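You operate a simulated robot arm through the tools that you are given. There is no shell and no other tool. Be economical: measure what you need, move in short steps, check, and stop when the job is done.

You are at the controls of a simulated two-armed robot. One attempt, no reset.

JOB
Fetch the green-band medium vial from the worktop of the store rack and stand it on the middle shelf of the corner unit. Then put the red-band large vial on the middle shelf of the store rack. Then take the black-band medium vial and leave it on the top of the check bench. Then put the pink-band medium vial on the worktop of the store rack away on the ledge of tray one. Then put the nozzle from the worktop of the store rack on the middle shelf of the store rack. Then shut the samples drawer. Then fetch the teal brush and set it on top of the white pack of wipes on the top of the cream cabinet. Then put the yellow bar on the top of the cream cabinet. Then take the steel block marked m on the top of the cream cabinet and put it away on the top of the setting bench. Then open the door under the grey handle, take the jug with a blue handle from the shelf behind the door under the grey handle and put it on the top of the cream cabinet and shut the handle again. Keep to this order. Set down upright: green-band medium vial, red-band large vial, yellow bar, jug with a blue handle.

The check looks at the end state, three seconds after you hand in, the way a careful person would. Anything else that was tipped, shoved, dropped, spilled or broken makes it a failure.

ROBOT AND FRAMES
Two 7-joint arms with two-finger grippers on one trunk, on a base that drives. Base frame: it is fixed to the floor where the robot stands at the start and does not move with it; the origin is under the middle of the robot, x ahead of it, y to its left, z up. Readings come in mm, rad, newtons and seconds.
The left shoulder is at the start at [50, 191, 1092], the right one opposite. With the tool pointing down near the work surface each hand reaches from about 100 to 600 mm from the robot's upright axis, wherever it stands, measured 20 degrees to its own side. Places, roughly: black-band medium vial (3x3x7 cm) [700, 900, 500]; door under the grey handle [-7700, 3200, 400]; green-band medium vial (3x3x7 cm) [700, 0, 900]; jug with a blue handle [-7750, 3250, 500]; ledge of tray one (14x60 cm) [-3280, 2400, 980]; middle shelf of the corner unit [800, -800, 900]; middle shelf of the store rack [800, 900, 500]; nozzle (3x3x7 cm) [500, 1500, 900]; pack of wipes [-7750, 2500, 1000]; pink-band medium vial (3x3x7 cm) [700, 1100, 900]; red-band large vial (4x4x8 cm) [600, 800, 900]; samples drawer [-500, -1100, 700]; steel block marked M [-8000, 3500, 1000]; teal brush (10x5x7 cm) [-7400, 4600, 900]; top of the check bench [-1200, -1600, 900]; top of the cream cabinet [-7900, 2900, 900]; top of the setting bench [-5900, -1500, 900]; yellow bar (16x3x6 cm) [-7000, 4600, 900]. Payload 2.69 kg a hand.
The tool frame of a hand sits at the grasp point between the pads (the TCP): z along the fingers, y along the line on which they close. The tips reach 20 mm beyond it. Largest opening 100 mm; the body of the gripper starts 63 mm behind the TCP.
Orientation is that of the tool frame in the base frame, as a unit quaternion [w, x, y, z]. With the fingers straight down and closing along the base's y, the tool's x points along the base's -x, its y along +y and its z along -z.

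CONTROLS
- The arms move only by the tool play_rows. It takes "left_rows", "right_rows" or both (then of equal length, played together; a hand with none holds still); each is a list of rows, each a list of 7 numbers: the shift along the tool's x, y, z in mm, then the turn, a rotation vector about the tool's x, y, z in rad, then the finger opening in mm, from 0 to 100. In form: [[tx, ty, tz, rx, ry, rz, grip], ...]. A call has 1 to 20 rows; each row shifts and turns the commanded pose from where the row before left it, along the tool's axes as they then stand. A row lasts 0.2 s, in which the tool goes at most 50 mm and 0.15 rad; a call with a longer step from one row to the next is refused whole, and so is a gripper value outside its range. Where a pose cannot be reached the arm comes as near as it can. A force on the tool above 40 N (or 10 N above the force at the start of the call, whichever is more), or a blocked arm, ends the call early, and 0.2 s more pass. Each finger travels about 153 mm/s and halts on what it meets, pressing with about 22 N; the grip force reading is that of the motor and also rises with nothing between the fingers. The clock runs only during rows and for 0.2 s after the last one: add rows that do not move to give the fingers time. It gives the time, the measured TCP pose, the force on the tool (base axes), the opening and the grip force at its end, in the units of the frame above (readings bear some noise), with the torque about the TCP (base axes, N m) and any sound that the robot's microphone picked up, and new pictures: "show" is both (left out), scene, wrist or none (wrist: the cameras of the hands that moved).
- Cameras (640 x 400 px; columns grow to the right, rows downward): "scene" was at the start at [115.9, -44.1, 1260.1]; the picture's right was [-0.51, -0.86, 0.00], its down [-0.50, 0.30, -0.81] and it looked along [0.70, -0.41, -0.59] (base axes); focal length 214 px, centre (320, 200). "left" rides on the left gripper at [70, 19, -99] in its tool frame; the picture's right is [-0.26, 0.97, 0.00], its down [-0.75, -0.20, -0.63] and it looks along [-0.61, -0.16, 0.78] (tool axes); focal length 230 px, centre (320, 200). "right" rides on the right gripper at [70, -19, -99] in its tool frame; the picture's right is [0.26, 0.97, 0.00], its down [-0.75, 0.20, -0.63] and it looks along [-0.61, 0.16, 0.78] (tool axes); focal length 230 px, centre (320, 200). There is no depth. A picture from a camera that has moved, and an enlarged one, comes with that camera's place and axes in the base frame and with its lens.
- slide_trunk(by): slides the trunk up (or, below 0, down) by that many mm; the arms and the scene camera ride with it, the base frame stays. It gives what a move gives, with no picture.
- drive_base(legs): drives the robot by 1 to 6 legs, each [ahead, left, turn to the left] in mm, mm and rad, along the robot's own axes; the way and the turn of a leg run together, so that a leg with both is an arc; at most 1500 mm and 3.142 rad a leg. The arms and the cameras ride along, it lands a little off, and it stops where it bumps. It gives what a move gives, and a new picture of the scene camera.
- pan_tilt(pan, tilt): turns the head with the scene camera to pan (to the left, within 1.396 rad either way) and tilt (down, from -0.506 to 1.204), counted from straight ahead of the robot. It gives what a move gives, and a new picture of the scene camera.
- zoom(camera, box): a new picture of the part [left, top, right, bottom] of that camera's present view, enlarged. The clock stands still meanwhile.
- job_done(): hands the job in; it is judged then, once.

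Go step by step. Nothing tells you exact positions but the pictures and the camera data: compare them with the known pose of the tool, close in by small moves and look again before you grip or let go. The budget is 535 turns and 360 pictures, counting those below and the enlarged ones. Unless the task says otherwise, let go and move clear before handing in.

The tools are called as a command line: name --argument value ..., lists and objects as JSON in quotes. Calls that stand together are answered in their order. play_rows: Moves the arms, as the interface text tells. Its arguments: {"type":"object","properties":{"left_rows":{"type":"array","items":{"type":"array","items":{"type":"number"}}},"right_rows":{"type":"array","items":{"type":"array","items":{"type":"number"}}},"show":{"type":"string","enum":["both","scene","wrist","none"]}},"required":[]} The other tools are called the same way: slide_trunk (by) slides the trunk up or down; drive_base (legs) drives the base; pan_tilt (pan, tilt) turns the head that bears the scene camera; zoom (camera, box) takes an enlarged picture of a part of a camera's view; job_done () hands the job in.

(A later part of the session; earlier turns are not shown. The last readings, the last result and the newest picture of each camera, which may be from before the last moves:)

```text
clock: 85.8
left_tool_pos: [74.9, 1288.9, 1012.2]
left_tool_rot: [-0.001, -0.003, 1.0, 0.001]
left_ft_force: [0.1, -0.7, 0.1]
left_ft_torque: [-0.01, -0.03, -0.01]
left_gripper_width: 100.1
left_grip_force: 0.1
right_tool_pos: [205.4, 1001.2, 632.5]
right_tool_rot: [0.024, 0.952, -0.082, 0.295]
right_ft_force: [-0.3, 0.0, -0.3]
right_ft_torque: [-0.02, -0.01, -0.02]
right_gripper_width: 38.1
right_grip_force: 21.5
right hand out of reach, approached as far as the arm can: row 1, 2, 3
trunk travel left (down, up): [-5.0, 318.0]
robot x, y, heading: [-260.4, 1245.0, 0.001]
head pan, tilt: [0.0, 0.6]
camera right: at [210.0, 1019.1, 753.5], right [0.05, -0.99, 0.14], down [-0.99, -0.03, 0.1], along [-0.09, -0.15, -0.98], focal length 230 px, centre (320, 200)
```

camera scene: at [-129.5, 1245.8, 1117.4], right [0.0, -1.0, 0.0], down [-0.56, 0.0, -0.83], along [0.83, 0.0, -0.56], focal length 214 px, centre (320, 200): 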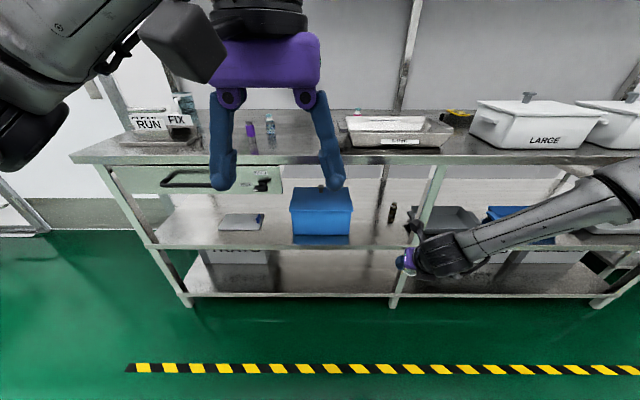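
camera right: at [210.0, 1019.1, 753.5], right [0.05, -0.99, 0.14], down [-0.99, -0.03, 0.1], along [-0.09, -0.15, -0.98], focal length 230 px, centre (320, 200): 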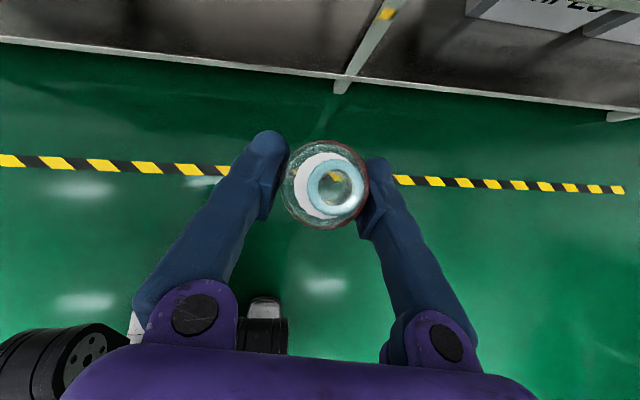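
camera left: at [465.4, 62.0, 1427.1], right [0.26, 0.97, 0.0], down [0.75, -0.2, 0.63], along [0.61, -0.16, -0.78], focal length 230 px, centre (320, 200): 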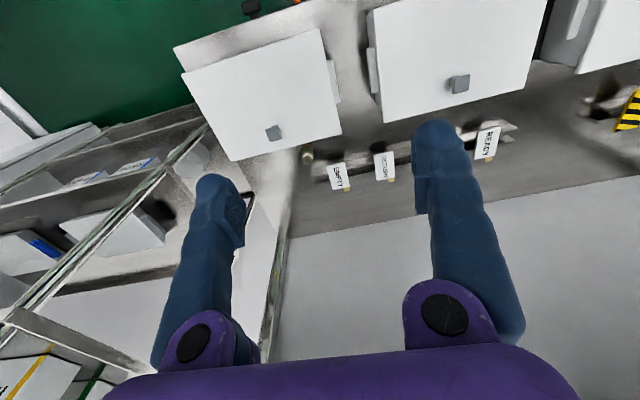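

Still limited at this orientation; the arm drifts outward (right). I'll test lowering with the hand farther out to the right.

play_rows --right_rows '[[0, 40, 0, 0, 0, 0, 25], [0, 40, 0, 0, 0, 0, 25], [0, 40, 0, 0, 0, 0, 25], [-17, 0, 25, 0, 0, 0, 25], [-17, 0, 25, 0, 0, 0, 25], [-17, 0, 25, 0, 0, 0, 25]]' --show "none"

```text
clock: 87.2
left_tool_pos: [76.2, 1291.1, 1012.9]
left_tool_rot: [-0.001, -0.004, 1.0, 0.0]
left_ft_force: [0.4, -0.3, -0.5]
left_ft_torque: [-0.02, 0.0, -0.01]
left_gripper_width: 100.1
left_grip_force: 0.0
right_tool_pos: [188.9, 881.2, 579.2]
right_tool_rot: [0.025, 0.952, -0.082, 0.292]
right_ft_force: [-0.7, 0.6, -0.7]
right_ft_torque: [0.04, -0.01, 0.02]
right_gripper_width: 38.2
right_grip_force: 21.9
right hand out of reach, approached as far as the arm can: row 5, 6
trunk travel left (down, up): [-5.0, 318.0]
robot x, y, heading: [-254.5, 1243.3, 0.003]
head pan, tilt: [0.0, 0.6]
```

play_rows --right_rows '[[0, 40, 0, 0, 0, 0, 25], [0, 40, 0, 0, 0, 0, 25], [-17, 0, 25, 0, 0, 0, 25], [-17, 0, 25, 0, 0, 0, 25]]' --show "wrist"

```text
clock: 88.2
left_tool_pos: [75.1, 1289.9, 1009.8]
left_tool_rot: [-0.001, -0.003, 1.0, 0.0]
left_ft_force: [-0.3, 0.8, -0.2]
left_ft_torque: [-0.01, 0.04, 0.02]
left_gripper_width: 100.2
left_grip_force: 0.0
right_tool_pos: [175.8, 792.0, 559.8]
right_tool_rot: [0.025, 0.953, -0.082, 0.292]
right_ft_force: [-0.1, -0.2, -0.6]
right_ft_torque: [0.01, 0.0, 0.02]
right_gripper_width: 38.0
right_grip_force: 22.1
right hand out of reach, approached as far as the arm can: row 3, 4
trunk travel left (down, up): [-5.0, 318.0]
robot x, y, heading: [-259.4, 1243.1, 0.003]
head pan, tilt: [0.0, 0.6]
camera right: at [180.4, 810.2, 681.4], right [0.05, -0.99, 0.14], down [-0.99, -0.03, 0.1], along [-0.09, -0.15, -0.98], focal length 230 px, centre (320, 200)
```

right: 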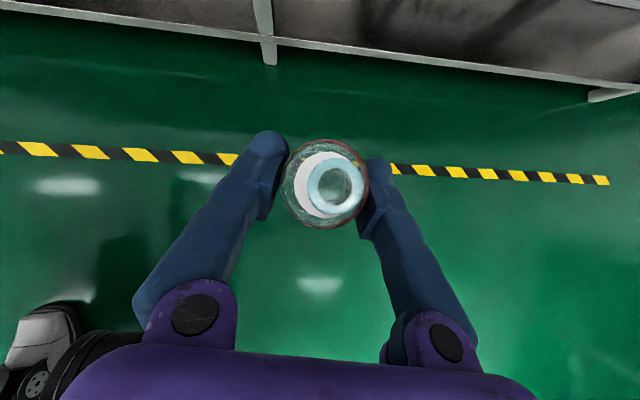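

play_rows --right_rows '[[0, 0, 0, -0.075, 0, 0.11, 25], [0, 0, 0, -0.075, 0, 0.11, 25], [0, 0, 0, -0.075, 0, 0.11, 25], [-17, 0, 25, 0, 0, 0, 25], [-17, 0, 25, 0, 0, 0, 25]]' --show "none"

```text
clock: 89.3
left_tool_pos: [75.6, 1290.3, 1011.5]
left_tool_rot: [-0.001, -0.002, 1.0, 0.001]
left_ft_force: [-0.3, -0.6, 0.0]
left_ft_torque: [-0.02, 0.02, 0.02]
left_gripper_width: 100.0
left_grip_force: 0.0
right_tool_pos: [171.5, 785.4, 551.8]
right_tool_rot: [0.082, 0.917, -0.269, 0.283]
right_ft_force: [0.8, -0.2, -1.2]
right_ft_torque: [0.02, 0.0, 0.01]
right_gripper_width: 37.9
right_grip_force: 21.5
right hand out of reach, approached as far as the arm can: row 4, 5
trunk travel left (down, up): [-5.0, 318.0]
robot x, y, heading: [-259.5, 1248.5, 0.004]
head pan, tilt: [0.0, 0.6]
```

The flipped right-hand posture seems limited low down. I'll test how low the unflipped left hand can go with a 0.6 rad tilt, to learn the workable posture.

play_rows --left_rows '[[0, 40, 0, 0, -0.15, 0, 100], [0, 40, 0, 0, -0.15, 0, 100], [0, 40, 0, 0, -0.15, 0, 100], [0, 40, 0, 0, -0.15, 0, 100], [21, 0, 30.6, 0, 0, 0, 100], [21, 0, 30.6, 0, 0, 0, 100], [21, 0, 30.6, 0, 0, 0, 100], [21, 0, 30.6, 0, 0, 0, 100], [21, 0, 30.6, 0, 0, 0, 100], [21, 0, 30.6, 0, 0, 0, 100], [21, 0, 30.6, 0, 0, 0, 100], [21, 0, 30.6, 0, 0, 0, 100], [21, 0, 30.6, 0, 0, 0, 100], [21, 0, 30.6, 0, 0, 0, 100], [21, 0, 30.6, 0, 0, 0, 100], [21, 0, 30.6, 0, 0, 0, 100]]' --show "both"

```text
clock: 92.8
left_tool_pos: [135.8, 1430.4, 596.0]
left_tool_rot: [0.295, -0.003, 0.956, 0.001]
left_ft_force: [-0.3, -0.5, 0.0]
left_ft_torque: [0.0, -0.02, 0.01]
left_gripper_width: 100.4
left_grip_force: 0.0
left hand out of reach, approached as far as the arm can: row 7, 8, 9, 10, 11
right_tool_pos: [171.2, 786.0, 551.0]
right_tool_rot: [0.082, 0.917, -0.269, 0.283]
right_ft_force: [0.1, -0.1, -1.2]
right_ft_torque: [-0.01, -0.03, 0.02]
right_gripper_width: 38.0
right_grip_force: 21.5
trunk travel left (down, up): [-5.0, 318.0]
robot x, y, heading: [-258.6, 1247.2, -0.002]
head pan, tilt: [0.0, 0.6]
camera scene: at [-129.5, 1245.9, 1117.5], right [0.0, -1.0, 0.0], down [-0.56, 0.0, -0.83], along [0.83, 0.0, -0.56], focal length 214 px, centre (320, 200)
camera left: at [20.4, 1448.4, 638.6], right [0.21, 0.97, 0.15], down [0.27, -0.2, 0.94], along [0.94, -0.16, -0.3], focal length 230 px, centre (320, 200)
```

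scene: 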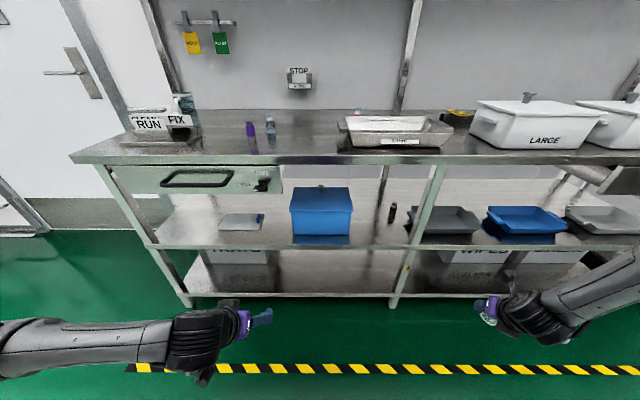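
left: 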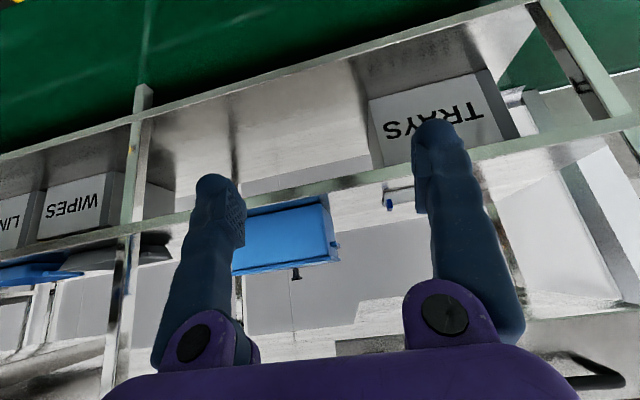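

play_rows --left_rows '[[21, 0, 30.6, 0, 0, 0, 100], [21, 0, 30.6, 0, 0, 0, 100], [21, 0, 30.6, 0, 0, 0, 100]]' --show "none"

play_rows --right_rows '[[-14.3, -21, 21, 0, 0, 0, 25], [20, -7.6, 10, 0, 0, 0, 25], [20, -7.6, 10, 0, 0, 0, 25], [0, 0, 0, 0, 0, 0, 25]]' --show "none"

```text
clock: 93.5
left_tool_pos: [135.5, 1430.5, 513.9]
left_tool_rot: [0.292, -0.003, 0.956, 0.003]
left_ft_force: [-0.9, 0.5, -0.1]
left_ft_torque: [-0.02, -0.01, -0.02]
left_gripper_width: 100.1
left_grip_force: 0.1
left hand out of reach, approached as far as the arm can: row 3
right_tool_pos: [171.4, 786.4, 550.5]
right_tool_rot: [0.081, 0.917, -0.268, 0.283]
right_ft_force: [-0.7, 0.2, -0.4]
right_ft_torque: [0.03, -0.06, 0.03]
right_gripper_width: 38.1
right_grip_force: 22.4
trunk travel left (down, up): [-5.0, 318.0]
robot x, y, heading: [-258.8, 1248.0, 0.005]
head pan, tilt: [0.0, 0.6]
```

```text
clock: 94.5
left_tool_pos: [134.9, 1429.0, 513.1]
left_tool_rot: [0.291, -0.004, 0.957, 0.004]
left_ft_force: [0.8, -0.2, 0.2]
left_ft_torque: [0.0, 0.0, -0.02]
left_gripper_width: 100.1
left_grip_force: 0.0
right_tool_pos: [226.7, 785.1, 560.7]
right_tool_rot: [0.082, 0.917, -0.27, 0.282]
right_ft_force: [-0.3, 0.7, 0.0]
right_ft_torque: [-0.02, 0.0, 0.02]
right_gripper_width: 38.3
right_grip_force: 22.0
right hand out of reach, approached as far as the arm can: row 1
trunk travel left (down, up): [-5.0, 318.0]
robot x, y, heading: [-257.4, 1248.8, 0.0]
head pan, tilt: [0.0, 0.6]
```

play_rows --right_rows '[[25, -14, 10, 0, 0, 0, 25], [20, -14, 15, 0, 0, 0, 25], [-10, 0, 15, 0, 0, 0, 25], [-10, 0, 15, 0, 0, 0, 25], [0, 0, 0, 0, 0, 0, 25]]' --show "none"

```text
clock: 95.8
left_tool_pos: [133.5, 1429.1, 512.3]
left_tool_rot: [0.291, -0.004, 0.957, 0.004]
left_ft_force: [0.5, -0.6, 0.2]
left_ft_torque: [0.02, -0.02, -0.01]
left_gripper_width: 99.7
left_grip_force: 0.0
right_tool_pos: [266.8, 775.8, 572.4]
right_tool_rot: [0.082, 0.917, -0.268, 0.282]
right_ft_force: [-0.6, 0.4, -0.7]
right_ft_torque: [0.02, -0.01, 0.01]
right_gripper_width: 38.1
right_grip_force: 22.1
right hand out of reach, approached as far as the arm can: row 2, 3, 4
trunk travel left (down, up): [-5.0, 318.0]
robot x, y, heading: [-261.0, 1244.4, 0.002]
head pan, tilt: [0.0, 0.6]
```

The flipped right hand can't get quite low enough, but the unflipped left hand reaches 514. I'll set the red vial on a clear front spot of the worktop, then re-grasp with the left hand. First raise.

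slide_trunk --by 250

play_rows --right_rows '[[21, 0, -31, 0.07, 0, -0.103, 25], [21, 0, -31, 0.07, 0, -0.103, 25], [21, 0, -31, 0.07, 0, -0.103, 25], [21, 0, -31, 0.07, 0, -0.103, 25], [21, -20, -31, 0, 0, 0, 25], [0, -40, 0, 0, 0, 0, 25], [0, -40, 0, 0, 0, 0, 25], [0, -40, 0, 0, 0, 0, 25], [0, -40, 0, 0, 0, 0, 25], [0, -40, 0, 0, 0, 0, 25], [0, -40, 0, 0, 0, 0, 25]]' --show "both"

```text
clock: 98.3
left_tool_pos: [132.8, 1429.6, 762.8]
left_tool_rot: [0.292, -0.004, 0.956, 0.004]
left_ft_force: [0.3, 0.5, -0.3]
left_ft_torque: [0.01, -0.01, 0.01]
left_gripper_width: 100.2
left_grip_force: 0.0
right_tool_pos: [268.4, 775.8, 823.6]
right_tool_rot: [0.082, 0.917, -0.269, 0.283]
right_ft_force: [0.5, 0.6, 0.7]
right_ft_torque: [0.0, 0.0, -0.03]
right_gripper_width: 38.0
right_grip_force: 22.0
trunk travel left (down, up): [-255.0, 68.0]
robot x, y, heading: [-261.1, 1243.1, 0.002]
head pan, tilt: [0.0, 0.6]
```

```text
clock: 100.7
left_tool_pos: [134.2, 1429.8, 763.3]
left_tool_rot: [0.292, -0.003, 0.957, 0.003]
left_ft_force: [0.0, -0.6, -1.1]
left_ft_torque: [0.02, -0.01, -0.02]
left_gripper_width: 100.1
left_grip_force: 0.0
right_tool_pos: [284.7, 1036.7, 1010.7]
right_tool_rot: [0.01, 0.955, -0.035, 0.293]
right_ft_force: [-0.2, -0.5, -0.7]
right_ft_torque: [-0.01, 0.03, 0.04]
right_gripper_width: 38.2
right_grip_force: 21.8
trunk travel left (down, up): [-255.0, 68.0]
robot x, y, heading: [-260.6, 1243.1, 0.002]
head pan, tilt: [0.0, 0.6]
camera scene: at [-129.2, 1246.9, 1367.3], right [0.0, -1.0, 0.0], down [-0.57, 0.0, -0.82], along [0.82, 0.0, -0.57], focal length 214 px, centre (320, 200)
camera right: at [288.0, 1054.4, 1131.5], right [0.14, -0.98, 0.14], down [-0.99, -0.13, 0.1], along [-0.08, -0.16, -0.98], focal length 230 px, centre (320, 200)
```

scene: 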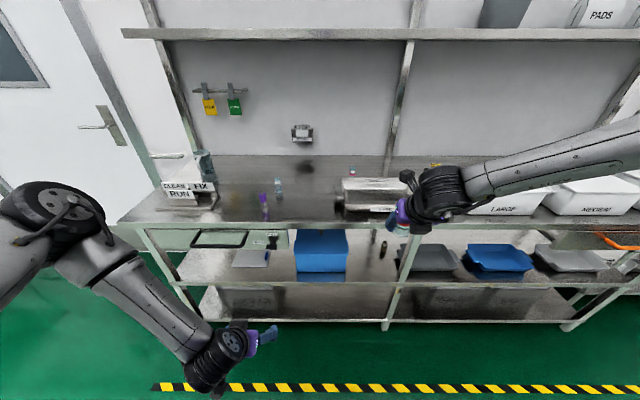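
right: 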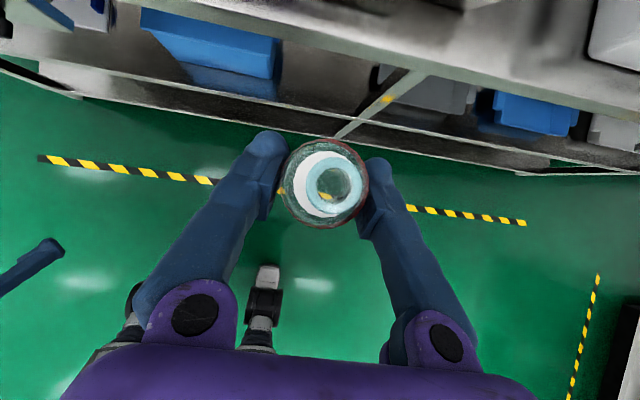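

Raise the left hand clear, then drive so the red vial is over a free front spot near (525, 1285).

play_rows --left_rows '[[-21, 0, -30.6, 0, 0, 0, 100], [-21, 0, -30.6, 0, 0, 0, 100], [-21, 0, -30.6, 0, 0, 0, 100], [-21, 0, -30.6, 0, 0, 0, 100], [-21, 0, -30.6, 0, 0, 0, 100], [-21, 0, -30.6, 0, 0, 0, 100], [-21, 0, -30.6, 0, 0, 0, 100], [-21, 0, -30.6, 0, 0, 0, 100], [-21, 0, -30.6, 0, 0, 0, 100]]' --show "none"

drive_base --legs '[[0, 250, 0], [240, 0, 0]]'

zoom --camera "right" --box '[0, 0, 640, 400]'

```text
clock: 102.7
left_tool_pos: [136.5, 1428.5, 1097.7]
left_tool_rot: [0.292, -0.003, 0.956, 0.004]
left_ft_force: [0.2, 0.1, 0.2]
left_ft_torque: [0.03, 0.02, 0.02]
left_gripper_width: 99.8
left_grip_force: 0.0
right_tool_pos: [286.3, 1036.5, 1010.1]
right_tool_rot: [0.011, 0.955, -0.035, 0.294]
right_ft_force: [0.1, 0.1, -0.5]
right_ft_torque: [0.03, 0.05, -0.02]
right_gripper_width: 38.1
right_grip_force: 22.0
trunk travel left (down, up): [-255.0, 68.0]
robot x, y, heading: [-258.2, 1247.2, 0.001]
head pan, tilt: [0.0, 0.6]
```

```text
clock: 106.9
left_tool_pos: [376.7, 1676.3, 1098.1]
left_tool_rot: [0.292, -0.002, 0.956, 0.004]
left_ft_force: [-0.6, 0.3, 0.5]
left_ft_torque: [0.01, 0.02, 0.02]
left_gripper_width: 100.2
left_grip_force: 0.0
right_tool_pos: [523.8, 1283.9, 1010.3]
right_tool_rot: [0.01, 0.955, -0.035, 0.294]
right_ft_force: [0.4, -0.1, -0.7]
right_ft_torque: [0.03, -0.01, -0.02]
right_gripper_width: 37.9
right_grip_force: 21.8
trunk travel left (down, up): [-255.0, 68.0]
robot x, y, heading: [-17.2, 1493.9, -0.002]
head pan, tilt: [0.0, 0.6]
camera scene: at [110.5, 1494.7, 1367.3], right [0.0, -1.0, 0.0], down [-0.57, 0.0, -0.82], along [0.82, 0.0, -0.57], focal length 214 px, centre (320, 200)
```

scene: 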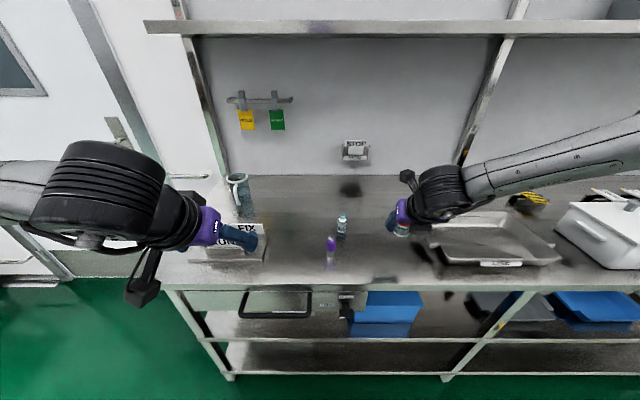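

```text
1.00 times, centred on (320, 200) of right (not enlarged: the box is as wide or as high as the picture)
camera zoom: at [527.3, 1301.4, 1131.4], right [0.14, -0.98, 0.14], down [-0.99, -0.13, 0.1], along [-0.08, -0.16, -0.98], focal length 230 px, centre (320, 200)
```

zoom: 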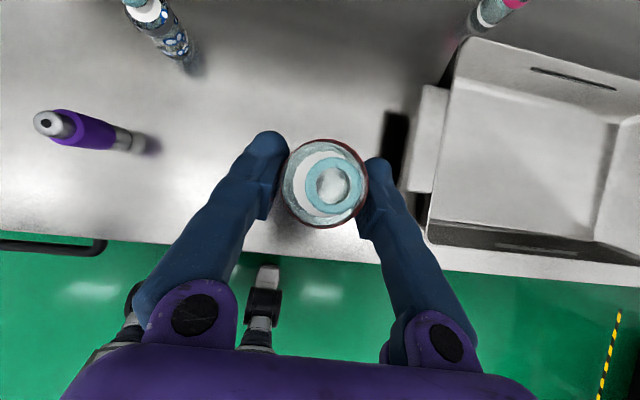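

Clear spot. Lower to just above the worktop, then gently to contact.

play_rows --right_rows '[[-17, 0, 25, 0, 0, 0, 25], [-17, 0, 25, 0, 0, 0, 25], [-16, 0, 23, 0, 0, 0, 25], [-4, 0, 6, 0, 0, 0, 25], [-2, 0, 3, 0, 0, 0, 25], [0, 0, 0, 0, 0, 0, 25]]' --show "wrist"

```text
clock: 108.3
left_tool_pos: [377.3, 1676.8, 1098.6]
left_tool_rot: [0.291, -0.002, 0.957, 0.004]
left_ft_force: [-0.1, 0.0, -0.3]
left_ft_torque: [0.01, 0.03, 0.0]
left_gripper_width: 100.0
left_grip_force: 0.0
right_tool_pos: [518.6, 1274.6, 918.5]
right_tool_rot: [0.01, 0.955, -0.036, 0.294]
right_ft_force: [-0.9, 0.9, -0.4]
right_ft_torque: [-0.02, -0.01, 0.02]
right_gripper_width: 38.2
right_grip_force: 21.5
right hand out of reach, approached as far as the arm can: row 3, 4
trunk travel left (down, up): [-255.0, 68.0]
robot x, y, heading: [-15.2, 1491.6, -0.001]
head pan, tilt: [0.0, 0.6]
camera right: at [522.3, 1293.5, 1040.1], right [0.14, -0.98, 0.14], down [-0.99, -0.13, 0.1], along [-0.08, -0.15, -0.98], focal length 230 px, centre (320, 200)
```

right: 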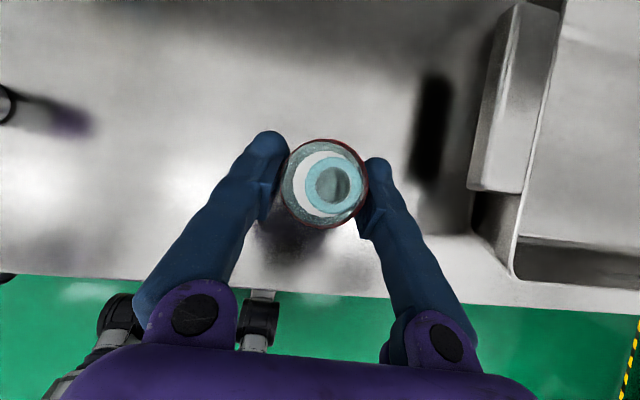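

slide_trunk --by -5

```text
clock: 108.8
left_tool_pos: [375.9, 1675.7, 1092.5]
left_tool_rot: [0.292, -0.003, 0.956, 0.003]
left_ft_force: [-0.2, -0.8, -0.7]
left_ft_torque: [0.01, -0.02, 0.0]
left_gripper_width: 99.8
left_grip_force: 0.2
right_tool_pos: [518.7, 1274.4, 915.1]
right_tool_rot: [0.01, 0.955, -0.035, 0.296]
right_ft_force: [0.2, -0.4, 3.5]
right_ft_torque: [0.04, -0.02, -0.01]
right_gripper_width: 37.8
right_grip_force: 22.0
trunk travel left (down, up): [-250.0, 73.0]
robot x, y, heading: [-17.4, 1491.6, -0.001]
head pan, tilt: [0.0, 0.6]
```

Light contact (3.5 N). Open and back out along the tool axis.

play_rows --right_rows '[[0, 0, 0, 0, 0, 0, 42], [0, 0, 0, 0, 0, 0, 56], [0, 0, 0, 0, 0, 0, 60], [0, 0, -25, 0, 0, 0, 60], [0, 0, -40, 0, 0, 0, 60], [0, 0, -45, 0, 0, 0, 60], [0, 0, -45, 0, 0, 0, 60]]' --show "both"

```text
clock: 110.4
left_tool_pos: [376.3, 1676.2, 1093.4]
left_tool_rot: [0.293, -0.003, 0.956, 0.004]
left_ft_force: [0.4, 0.1, -0.2]
left_ft_torque: [0.03, 0.02, 0.02]
left_gripper_width: 100.4
left_grip_force: 0.1
right_tool_pos: [430.9, 1281.4, 1041.7]
right_tool_rot: [0.01, 0.955, -0.035, 0.294]
right_ft_force: [-0.6, 0.4, 0.5]
right_ft_torque: [0.02, -0.02, -0.01]
right_gripper_width: 60.0
right_grip_force: 0.1
trunk travel left (down, up): [-250.0, 73.0]
robot x, y, heading: [-18.5, 1491.8, -0.003]
head pan, tilt: [0.0, 0.6]
camera scene: at [108.8, 1495.0, 1362.5], right [0.0, -1.0, 0.0], down [-0.56, 0.0, -0.83], along [0.83, 0.0, -0.56], focal length 214 px, centre (320, 200)
camera right: at [434.0, 1299.3, 1164.6], right [0.14, -0.98, 0.14], down [-0.99, -0.13, 0.1], along [-0.08, -0.16, -0.98], focal length 230 px, centre (320, 200)
```

scene: 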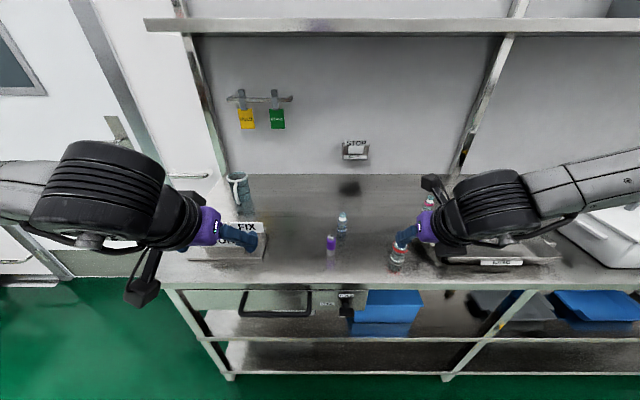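
right: 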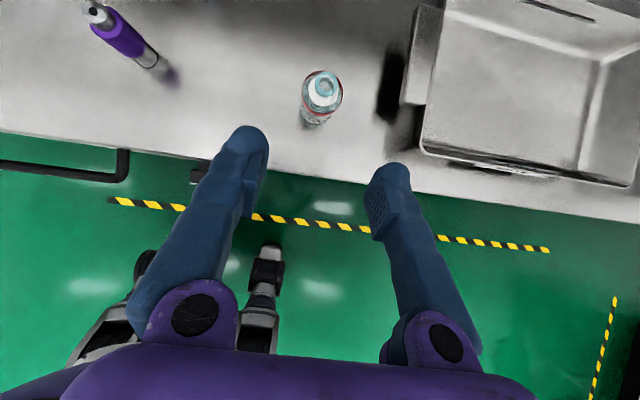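

Red vial stands at about (519, 1274). Now drive right so the left arm faces it.

drive_base --legs '[[0, -405, 0]]'

play_rows --left_rows '[[-11, 0, 35, 0, 0, 0, 64], [-10, 0, 40, 0, 0, 0, 64], [0, 0, 40, 0, 0, 0, 64], [0, 0, 0, 0, 0, 0, 64]]' --show "both"

```text
clock: 114.5
left_tool_pos: [378.0, 1274.7, 1093.2]
left_tool_rot: [0.291, -0.003, 0.957, 0.004]
left_ft_force: [-0.9, 0.8, 0.7]
left_ft_torque: [-0.06, -0.02, 0.0]
left_gripper_width: 99.8
left_grip_force: 0.0
right_tool_pos: [433.8, 880.7, 1042.9]
right_tool_rot: [0.01, 0.955, -0.036, 0.295]
right_ft_force: [-0.2, 1.1, -0.7]
right_ft_torque: [0.02, 0.01, 0.0]
right_gripper_width: 59.8
right_grip_force: 0.2
trunk travel left (down, up): [-250.0, 73.0]
robot x, y, heading: [-20.8, 1092.4, 0.004]
head pan, tilt: [0.0, 0.6]
camera scene: at [110.8, 1093.1, 1362.4], right [0.0, -1.0, 0.0], down [-0.56, 0.0, -0.83], along [0.83, 0.0, -0.56], focal length 214 px, centre (320, 200)
```

scene: 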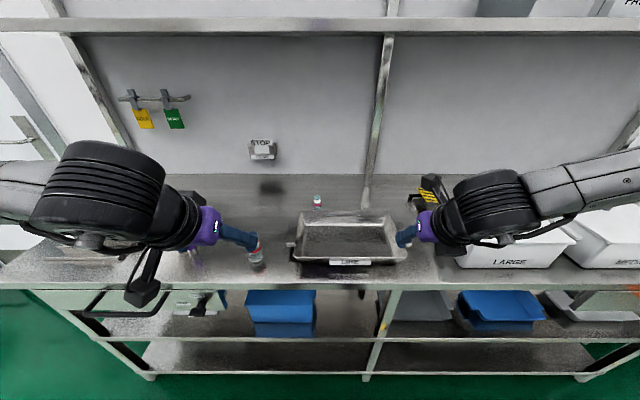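

```text
clock: 115.5
left_tool_pos: [460.0, 1275.5, 1010.2]
left_tool_rot: [0.292, -0.001, 0.956, 0.004]
left_ft_force: [0.7, 0.2, -0.1]
left_ft_torque: [0.0, 0.02, -0.01]
left_gripper_width: 64.0
left_grip_force: 0.1
right_tool_pos: [434.6, 878.9, 1043.4]
right_tool_rot: [0.01, 0.955, -0.036, 0.295]
right_ft_force: [-0.9, 0.7, -0.8]
right_ft_torque: [-0.04, -0.01, 0.02]
right_gripper_width: 59.6
right_grip_force: 0.0
trunk travel left (down, up): [-250.0, 73.0]
robot x, y, heading: [-20.3, 1094.9, 0.001]
head pan, tilt: [0.0, 0.6]
camera scene: at [110.4, 1093.1, 1362.5], right [0.0, -1.0, 0.0], down [-0.56, 0.0, -0.83], along [0.83, 0.0, -0.56], focal length 214 px, centre (320, 200)
camera left: at [345.8, 1292.6, 1052.9], right [0.21, 0.97, 0.15], down [0.27, -0.2, 0.94], along [0.94, -0.15, -0.31], focal length 230 px, centre (320, 200)
```

scene: 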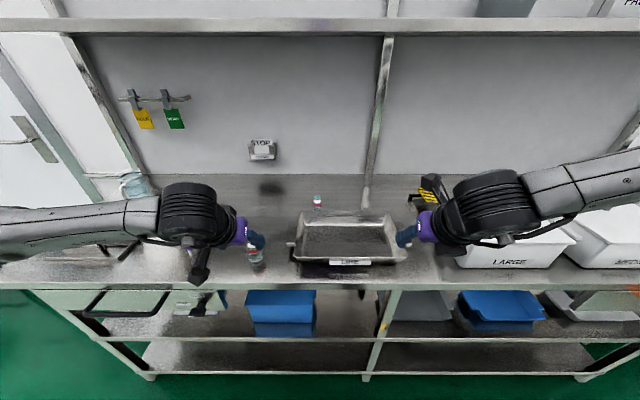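
left: 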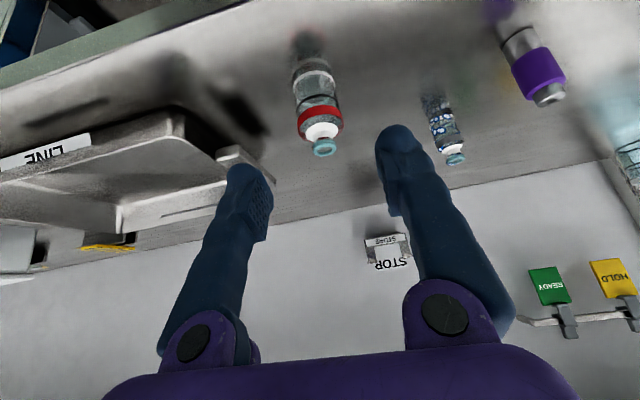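

Vial located at (518, 1273). Advance in two stages and close.

play_rows --left_rows '[[1, -1, 35, 0, 0, 0, 60], [1, -1, 35, 0, 0, 0, 60], [0, 0, 0, 0, 0, 0, 60]]' --show "wrist"

```text
clock: 116.3
left_tool_pos: [495.3, 1273.5, 949.8]
left_tool_rot: [0.292, -0.002, 0.956, 0.003]
left_ft_force: [0.0, 0.2, -0.1]
left_ft_torque: [-0.02, -0.03, 0.0]
left_gripper_width: 59.9
left_grip_force: 0.0
right_tool_pos: [433.5, 880.5, 1043.3]
right_tool_rot: [0.01, 0.955, -0.036, 0.294]
right_ft_force: [-0.5, -0.6, -0.3]
right_ft_torque: [0.03, 0.03, 0.0]
right_gripper_width: 60.0
right_grip_force: 0.2
trunk travel left (down, up): [-250.0, 73.0]
robot x, y, heading: [-19.7, 1089.3, 0.0]
head pan, tilt: [0.0, 0.6]
camera left: at [382.7, 1290.9, 993.3], right [0.21, 0.97, 0.15], down [0.27, -0.2, 0.94], along [0.94, -0.15, -0.31], focal length 230 px, centre (320, 200)
```

left: 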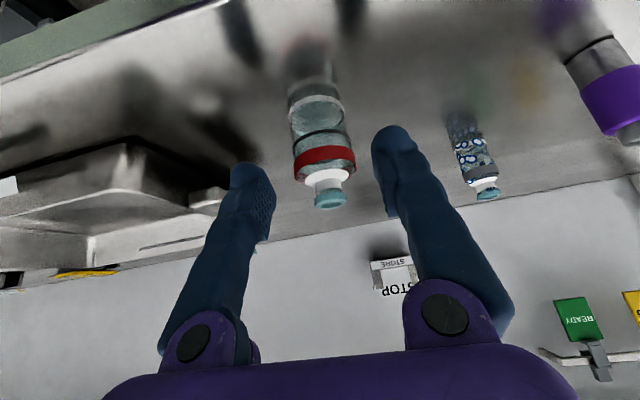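

play_rows --left_rows '[[0, 0, 20, 0, 0, 0, 60], [0, 0, 17, 0, 0, 0, 60], [0, 0, 0, 0, 0, 0, 46], [0, 0, 0, 0, 0, 0, 25], [0, 0, 0, 0, 0, 0, 25], [0, 0, 0, 0, 0, 0, 25]]' --show "wrist"

```text
clock: 117.7
left_tool_pos: [516.9, 1274.2, 919.5]
left_tool_rot: [0.292, -0.002, 0.957, 0.004]
left_ft_force: [0.1, -0.1, 0.0]
left_ft_torque: [0.03, -0.02, -0.01]
left_gripper_width: 38.1
left_grip_force: 21.8
right_tool_pos: [434.2, 879.6, 1043.1]
right_tool_rot: [0.011, 0.955, -0.036, 0.294]
right_ft_force: [0.7, 0.7, 0.1]
right_ft_torque: [0.0, 0.01, -0.01]
right_gripper_width: 59.9
right_grip_force: 0.0
trunk travel left (down, up): [-250.0, 73.0]
robot x, y, heading: [-19.4, 1092.1, 0.005]
head pan, tilt: [0.0, 0.6]
camera left: at [403.6, 1291.7, 962.3], right [0.21, 0.97, 0.15], down [0.27, -0.2, 0.94], along [0.94, -0.15, -0.31], focal length 230 px, centre (320, 200)
```

left: 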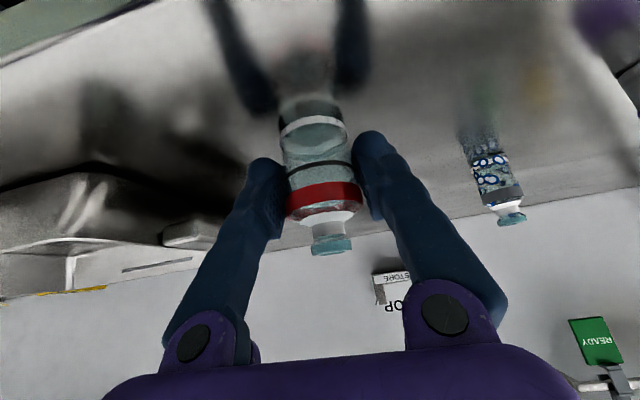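

Gripped securely. Lift, back away, and retract the right hand so it will not meet the worktop when lowering.

play_rows --left_rows '[[-14, 0, -20, 0, 0, 0, 25], [-17, 0, -25, 0, 0, 0, 25], [-17, 0, -25, 0, 0, 0, 25], [0, 0, 0, 0, 0, 0, 25]]' --right_rows '[[-33, 0, -22, 0, 0, 0, 60], [-33, 0, -22, 0, 0, 0, 60], [-33, 0, -22, 0, 0, 0, 60], [0, 0, 0, 0, 0, 0, 60]]' --show "none"

drive_base --legs '[[-320, 0, 0], [0, -222, 0]]'

play_rows --right_rows '[[-33, 0, -22, 0, 0, 0, 60], [-33, 0, -22, 0, 0, 0, 60], [-33, 0, -22, 0, 0, 0, 60]]' --show "none"

slide_trunk --by -248

```text
clock: 118.7
left_tool_pos: [518.8, 1274.7, 1005.1]
left_tool_rot: [0.291, -0.001, 0.957, 0.003]
left_ft_force: [-0.8, 0.0, 0.0]
left_ft_torque: [0.0, -0.03, 0.0]
left_gripper_width: 38.3
left_grip_force: 21.4
right_tool_pos: [372.9, 900.5, 1047.0]
right_tool_rot: [0.01, 0.955, -0.036, 0.294]
right_ft_force: [-0.3, -0.4, -0.1]
right_ft_torque: [-0.01, 0.01, -0.01]
right_gripper_width: 60.2
right_grip_force: 0.0
right hand out of reach, approached as far as the arm can: row 2, 3
trunk travel left (down, up): [-250.0, 73.0]
robot x, y, heading: [-19.1, 1092.2, 0.0]
head pan, tilt: [0.0, 0.6]
```

```text
clock: 123.0
left_tool_pos: [198.9, 1053.3, 1005.0]
left_tool_rot: [0.292, -0.003, 0.956, 0.004]
left_ft_force: [0.1, 0.0, -0.4]
left_ft_torque: [0.02, -0.01, 0.0]
left_gripper_width: 38.0
left_grip_force: 21.9
right_tool_pos: [55.5, 678.2, 1046.0]
right_tool_rot: [0.011, 0.955, -0.035, 0.294]
right_ft_force: [0.7, -0.2, 0.0]
right_ft_torque: [-0.01, 0.05, 0.01]
right_gripper_width: 60.2
right_grip_force: 0.0
trunk travel left (down, up): [-250.0, 73.0]
robot x, y, heading: [-336.6, 869.5, 0.007]
head pan, tilt: [0.0, 0.6]
camera scene: at [-208.0, 872.1, 1362.4], right [0.0, -1.0, 0.0], down [-0.56, 0.0, -0.83], along [0.83, 0.0, -0.56], focal length 214 px, centre (320, 200)
```

scene: 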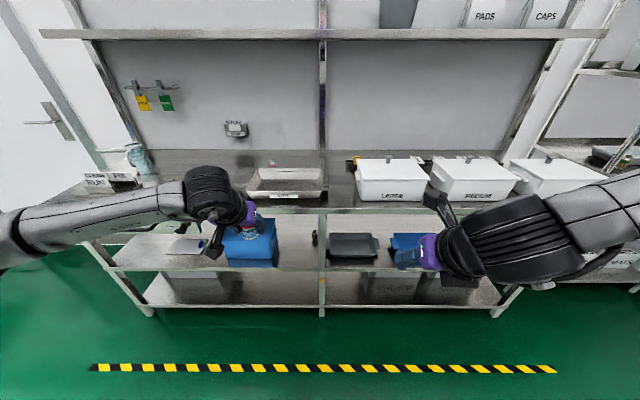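

```text
clock: 123.8
left_tool_pos: [199.8, 1054.2, 1004.3]
left_tool_rot: [0.291, -0.004, 0.957, 0.004]
left_ft_force: [0.1, -0.6, -1.3]
left_ft_torque: [0.02, 0.03, 0.02]
left_gripper_width: 38.0
left_grip_force: 21.5
right_tool_pos: [28.4, 732.9, 1061.3]
right_tool_rot: [0.01, 0.956, -0.034, 0.293]
right_ft_force: [0.0, 0.8, -0.6]
right_ft_torque: [0.02, 0.04, 0.03]
right_gripper_width: 59.6
right_grip_force: 0.1
right hand out of reach, approached as far as the arm can: row 1, 2, 3
trunk travel left (down, up): [-250.0, 73.0]
robot x, y, heading: [-339.1, 870.4, 0.004]
head pan, tilt: [0.0, 0.6]
```

```text
clock: 126.3
left_tool_pos: [199.2, 1054.5, 757.1]
left_tool_rot: [0.291, -0.003, 0.957, 0.004]
left_ft_force: [0.6, -0.9, 0.3]
left_ft_torque: [0.02, 0.04, 0.0]
left_gripper_width: 38.1
left_grip_force: 21.4
right_tool_pos: [27.8, 732.1, 813.4]
right_tool_rot: [0.01, 0.955, -0.035, 0.295]
right_ft_force: [0.3, -0.7, -0.2]
right_ft_torque: [0.02, -0.02, 0.02]
right_gripper_width: 59.9
right_grip_force: 0.0
trunk travel left (down, up): [-2.0, 321.0]
robot x, y, heading: [-337.2, 874.9, 0.006]
head pan, tilt: [0.0, 0.6]
```

play_rows --left_rows '[[36.7, 0, 11.9, 0, 0, 0, 25], [36.7, 0, 11.9, 0, 0, 0, 25], [36.7, 0, 11.9, 0, 0, 0, 25], [36.7, 0, 11.9, 0, 0, 0, 25], [36.7, 0, 11.9, 0, 0, 0, 25], [36.7, 0, 11.9, 0, 0, 0, 25], [0, 0, 0, 0, 0, 0, 25]]' --right_rows '[[21, 0, -31, 0, 0, 0, 60], [21, 0, -31, 0, 0, 0, 60], [21, 0, -31, 0, 0, 0, 60], [21, 0, -31, 0, 0, 0, 60], [21, 0, -31, 0, 0, 0, 60], [21, 0, -31, 0, 0, 0, 60], [0, 0, 0, 0, 0, 0, 60]]' --show "both"

```text
clock: 128.0
left_tool_pos: [55.7, 1052.7, 574.6]
left_tool_rot: [0.292, -0.004, 0.956, 0.004]
left_ft_force: [0.8, 0.2, -0.5]
left_ft_torque: [-0.01, 0.03, 0.0]
left_gripper_width: 38.2
left_grip_force: 22.0
right_tool_pos: [26.2, 732.6, 1037.7]
right_tool_rot: [0.01, 0.955, -0.035, 0.294]
right_ft_force: [0.9, 0.1, -0.2]
right_ft_torque: [0.03, 0.02, 0.02]
right_gripper_width: 59.9
right_grip_force: 0.0
trunk travel left (down, up): [-2.0, 321.0]
robot x, y, heading: [-335.9, 871.4, 0.001]
head pan, tilt: [0.0, 0.6]
camera scene: at [-208.1, 872.4, 1114.4], right [0.0, -1.0, 0.0], down [-0.56, 0.0, -0.83], along [0.83, 0.0, -0.56], focal length 214 px, centre (320, 200)
camera right: at [30.2, 749.7, 1158.9], right [0.14, -0.98, 0.14], down [-0.99, -0.13, 0.1], along [-0.08, -0.16, -0.98], focal length 230 px, centre (320, 200)
camera left: at [-57.5, 1070.7, 617.0], right [0.21, 0.97, 0.15], down [0.27, -0.2, 0.94], along [0.94, -0.15, -0.31], focal length 230 px, centre (320, 200)
```

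scene: 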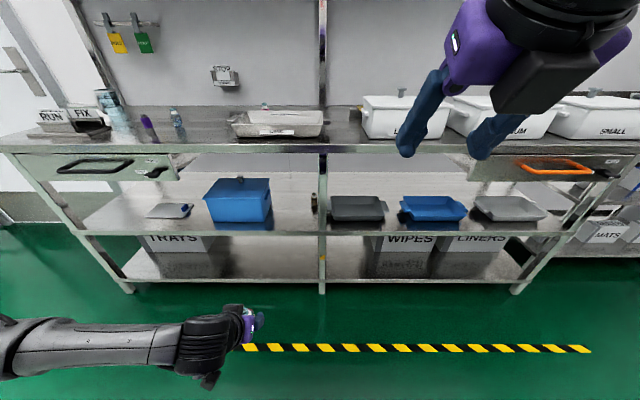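
right: 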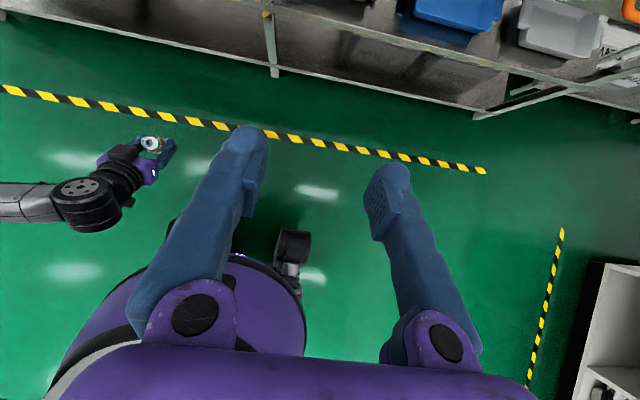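
left: 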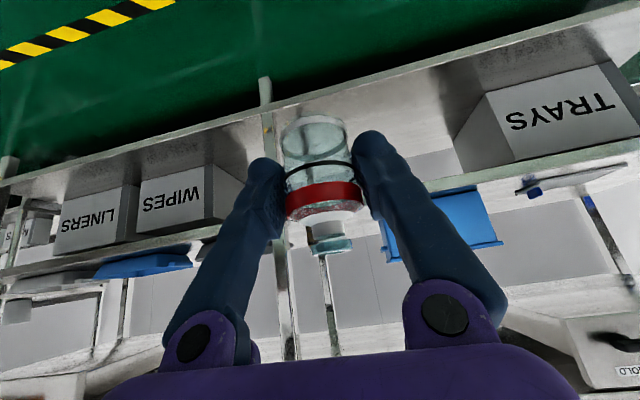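

Shelf top is around z≈485, the vial bottom about 520, so there is clearance. Drive forward 400 mm.

drive_base --legs '[[400, 0, 0]]'

zoom --camera "left" --box '[0, 0, 640, 400]'

```text
clock: 130.5
left_tool_pos: [460.5, 1056.2, 574.2]
left_tool_rot: [0.292, -0.004, 0.956, 0.004]
left_ft_force: [-0.5, -0.5, -1.5]
left_ft_torque: [0.01, -0.01, -0.01]
left_gripper_width: 38.1
left_grip_force: 21.9
right_tool_pos: [433.5, 735.0, 1036.9]
right_tool_rot: [0.01, 0.955, -0.034, 0.294]
right_ft_force: [-0.3, -0.4, 0.1]
right_ft_torque: [-0.03, 0.03, -0.02]
right_gripper_width: 60.1
right_grip_force: 0.1
trunk travel left (down, up): [-2.0, 321.0]
robot x, y, heading: [69.0, 873.5, 0.006]
head pan, tilt: [0.0, 0.6]
camera scene: at [197.0, 874.5, 1114.4], right [0.01, -1.0, 0.0], down [-0.57, 0.0, -0.82], along [0.82, 0.0, -0.57], focal length 214 px, centre (320, 200)
```

scene: 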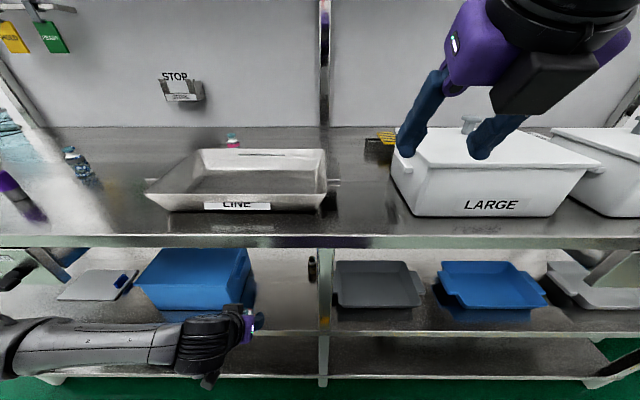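

```text
1.00 times, centred on (320, 200) of left (not enlarged: the box is as wide or as high as the picture)
camera zoom: at [347.3, 1073.2, 617.2], right [0.2, 0.97, 0.15], down [0.27, -0.2, 0.94], along [0.94, -0.15, -0.31], focal length 230 px, centre (320, 200)
```

zoom: 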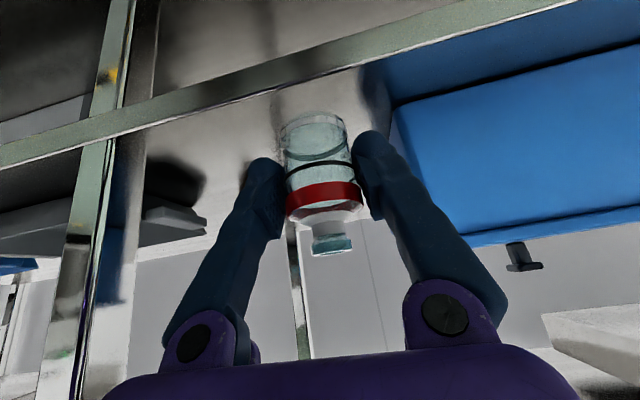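

drive_base --legs '[[48, 0, 0]]'

play_rows --left_rows '[[10, 0, 15, 0, 0, 0, 25], [8, 0, 12, 0, 0, 0, 25], [0, 0, 0, 0, 0, 0, 25]]' --show "wrist"

```text
clock: 131.6
left_tool_pos: [510.1, 1056.3, 574.8]
left_tool_rot: [0.292, -0.003, 0.956, 0.003]
left_ft_force: [-0.2, -0.1, -0.9]
left_ft_torque: [0.0, 0.01, -0.01]
left_gripper_width: 38.0
left_grip_force: 21.8
right_tool_pos: [481.9, 734.4, 1035.9]
right_tool_rot: [0.009, 0.955, -0.034, 0.293]
right_ft_force: [0.2, 0.1, -0.3]
right_ft_torque: [-0.01, -0.01, -0.03]
right_gripper_width: 59.9
right_grip_force: 0.0
trunk travel left (down, up): [-2.0, 321.0]
robot x, y, heading: [113.9, 875.0, 0.006]
head pan, tilt: [0.0, 0.6]
stopped in leg 1: the robot was blocked; the commanded pose is now the measured one
camera scene: at [245.1, 874.7, 1114.4], right [0.01, -1.0, 0.0], down [-0.57, 0.0, -0.82], along [0.82, 0.0, -0.57], focal length 214 px, centre (320, 200)
```

scene: 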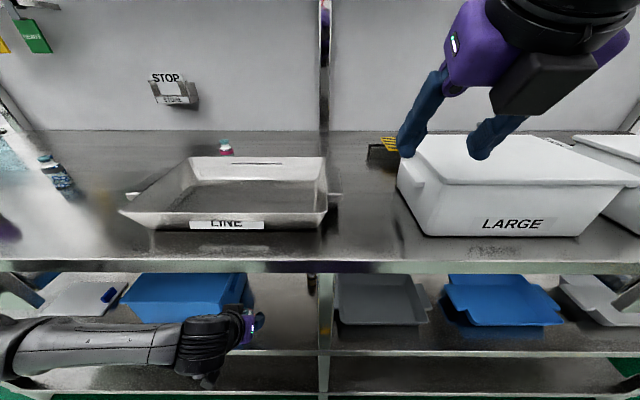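

```text
clock: 132.6
left_tool_pos: [473.8, 1079.6, 519.7]
left_tool_rot: [0.262, -0.027, 0.965, 0.012]
left_ft_force: [-0.6, 0.3, -0.3]
left_ft_torque: [0.0, -0.01, 0.0]
left_gripper_width: 38.2
left_grip_force: 22.6
right_tool_pos: [480.1, 749.7, 1039.9]
right_tool_rot: [0.009, 0.955, -0.019, 0.295]
right_ft_force: [-0.5, 0.7, 0.1]
right_ft_torque: [-0.01, -0.04, -0.08]
right_gripper_width: 60.1
right_grip_force: 0.2
trunk travel left (down, up): [-2.0, 321.0]
robot x, y, heading: [108.2, 874.1, 0.037]
head pan, tilt: [0.0, 0.6]
stopped in row 3 (left hand): the arm was blocked; the commanded pose is now the measured one
camera left: at [362.5, 1090.7, 570.6], right [0.17, 0.98, 0.14], down [0.34, -0.19, 0.92], along [0.93, -0.11, -0.36], focal length 230 px, centre (320, 200)
```

left: 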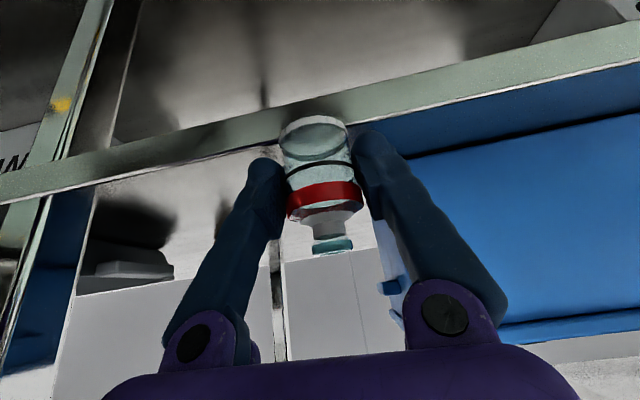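

The arm was blocked and the base twisted slightly; the vial is now in front of the shelf edge. Back off to clear.

drive_base --legs '[[-120, 0, 0]]'

zoom --camera "left" --box '[0, 0, 640, 400]'

```text
clock: 133.8
left_tool_pos: [362.8, 1069.6, 522.8]
left_tool_rot: [0.267, -0.021, 0.963, 0.012]
left_ft_force: [-0.1, 0.2, 0.1]
left_ft_torque: [-0.02, -0.02, 0.0]
left_gripper_width: 38.0
left_grip_force: 22.5
right_tool_pos: [363.0, 739.7, 1036.3]
right_tool_rot: [0.007, 0.956, -0.024, 0.293]
right_ft_force: [-0.5, 0.2, -0.1]
right_ft_torque: [0.01, 0.02, -0.02]
right_gripper_width: 60.0
right_grip_force: 0.0
trunk travel left (down, up): [-2.0, 321.0]
robot x, y, heading: [-4.6, 869.8, 0.029]
head pan, tilt: [0.0, 0.6]
camera scene: at [123.2, 874.4, 1114.5], right [0.03, -1.0, 0.0], down [-0.56, -0.02, -0.83], along [0.82, 0.02, -0.56], focal length 214 px, centre (320, 200)
```

scene: 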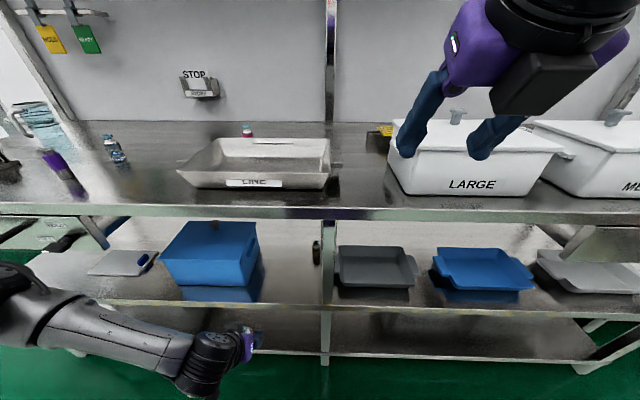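

```text
1.00 times, centred on (320, 200) of left (not enlarged: the box is as wide or as high as the picture)
camera zoom: at [251.1, 1081.6, 572.6], right [0.17, 0.97, 0.14], down [0.33, -0.2, 0.92], along [0.93, -0.11, -0.35], focal length 230 px, centre (320, 200)
```

zoom: 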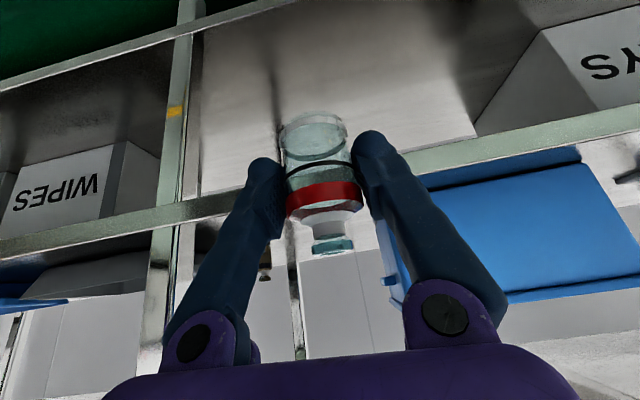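

Clear now. I'll back off a bit more, restore the hand orientation, and test how far forward the left hand can extend at this height in free air.

drive_base --legs '[[-80, 0, -0.03]]'

play_rows --left_rows '[[-14, 0, -21, 0.035, -0.052, 0.033, 25], [-14, 0, -21, 0, 0, 0, 25], [-25, 0, 16.7, 0, 0, 0, 25], [-25, 0, 16.7, 0, 0, 0, 25], [-25, 0, 16.7, 0, 0, 0, 25], [0, 0, 0, 0, 0, 0, 25]]' --show "none"

```text
clock: 134.9
left_tool_pos: [289.4, 1058.6, 522.7]
left_tool_rot: [0.267, -0.008, 0.964, 0.008]
left_ft_force: [0.4, 0.0, -0.1]
left_ft_torque: [0.0, -0.01, -0.04]
left_gripper_width: 38.0
left_grip_force: 22.3
right_tool_pos: [279.1, 726.4, 1037.0]
right_tool_rot: [0.011, 0.955, -0.037, 0.294]
right_ft_force: [-1.3, -0.1, -0.3]
right_ft_torque: [-0.01, 0.0, 0.03]
right_gripper_width: 59.8
right_grip_force: 0.1
trunk travel left (down, up): [-2.0, 321.0]
robot x, y, heading: [-83.5, 866.3, -0.001]
head pan, tilt: [0.0, 0.6]
camera scene: at [44.0, 869.5, 1114.5], right [0.0, -1.0, 0.0], down [-0.56, 0.0, -0.83], along [0.83, 0.0, -0.56], focal length 214 px, centre (320, 200)
```

scene: 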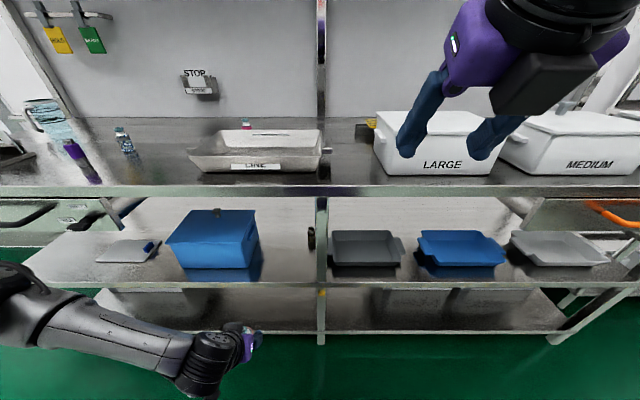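

```text
clock: 136.3
left_tool_pos: [380.6, 1054.5, 573.5]
left_tool_rot: [0.292, 0.013, 0.956, -0.004]
left_ft_force: [-0.7, 0.6, -0.2]
left_ft_torque: [-0.02, 0.0, 0.02]
left_gripper_width: 37.9
left_grip_force: 22.3
right_tool_pos: [278.7, 727.4, 1036.4]
right_tool_rot: [0.01, 0.955, -0.037, 0.294]
right_ft_force: [0.2, 1.2, 0.3]
right_ft_torque: [-0.01, 0.03, 0.02]
right_gripper_width: 59.9
right_grip_force: 0.0
trunk travel left (down, up): [-2.0, 321.0]
robot x, y, heading: [-86.5, 868.2, 0.002]
head pan, tilt: [0.0, 0.6]
```

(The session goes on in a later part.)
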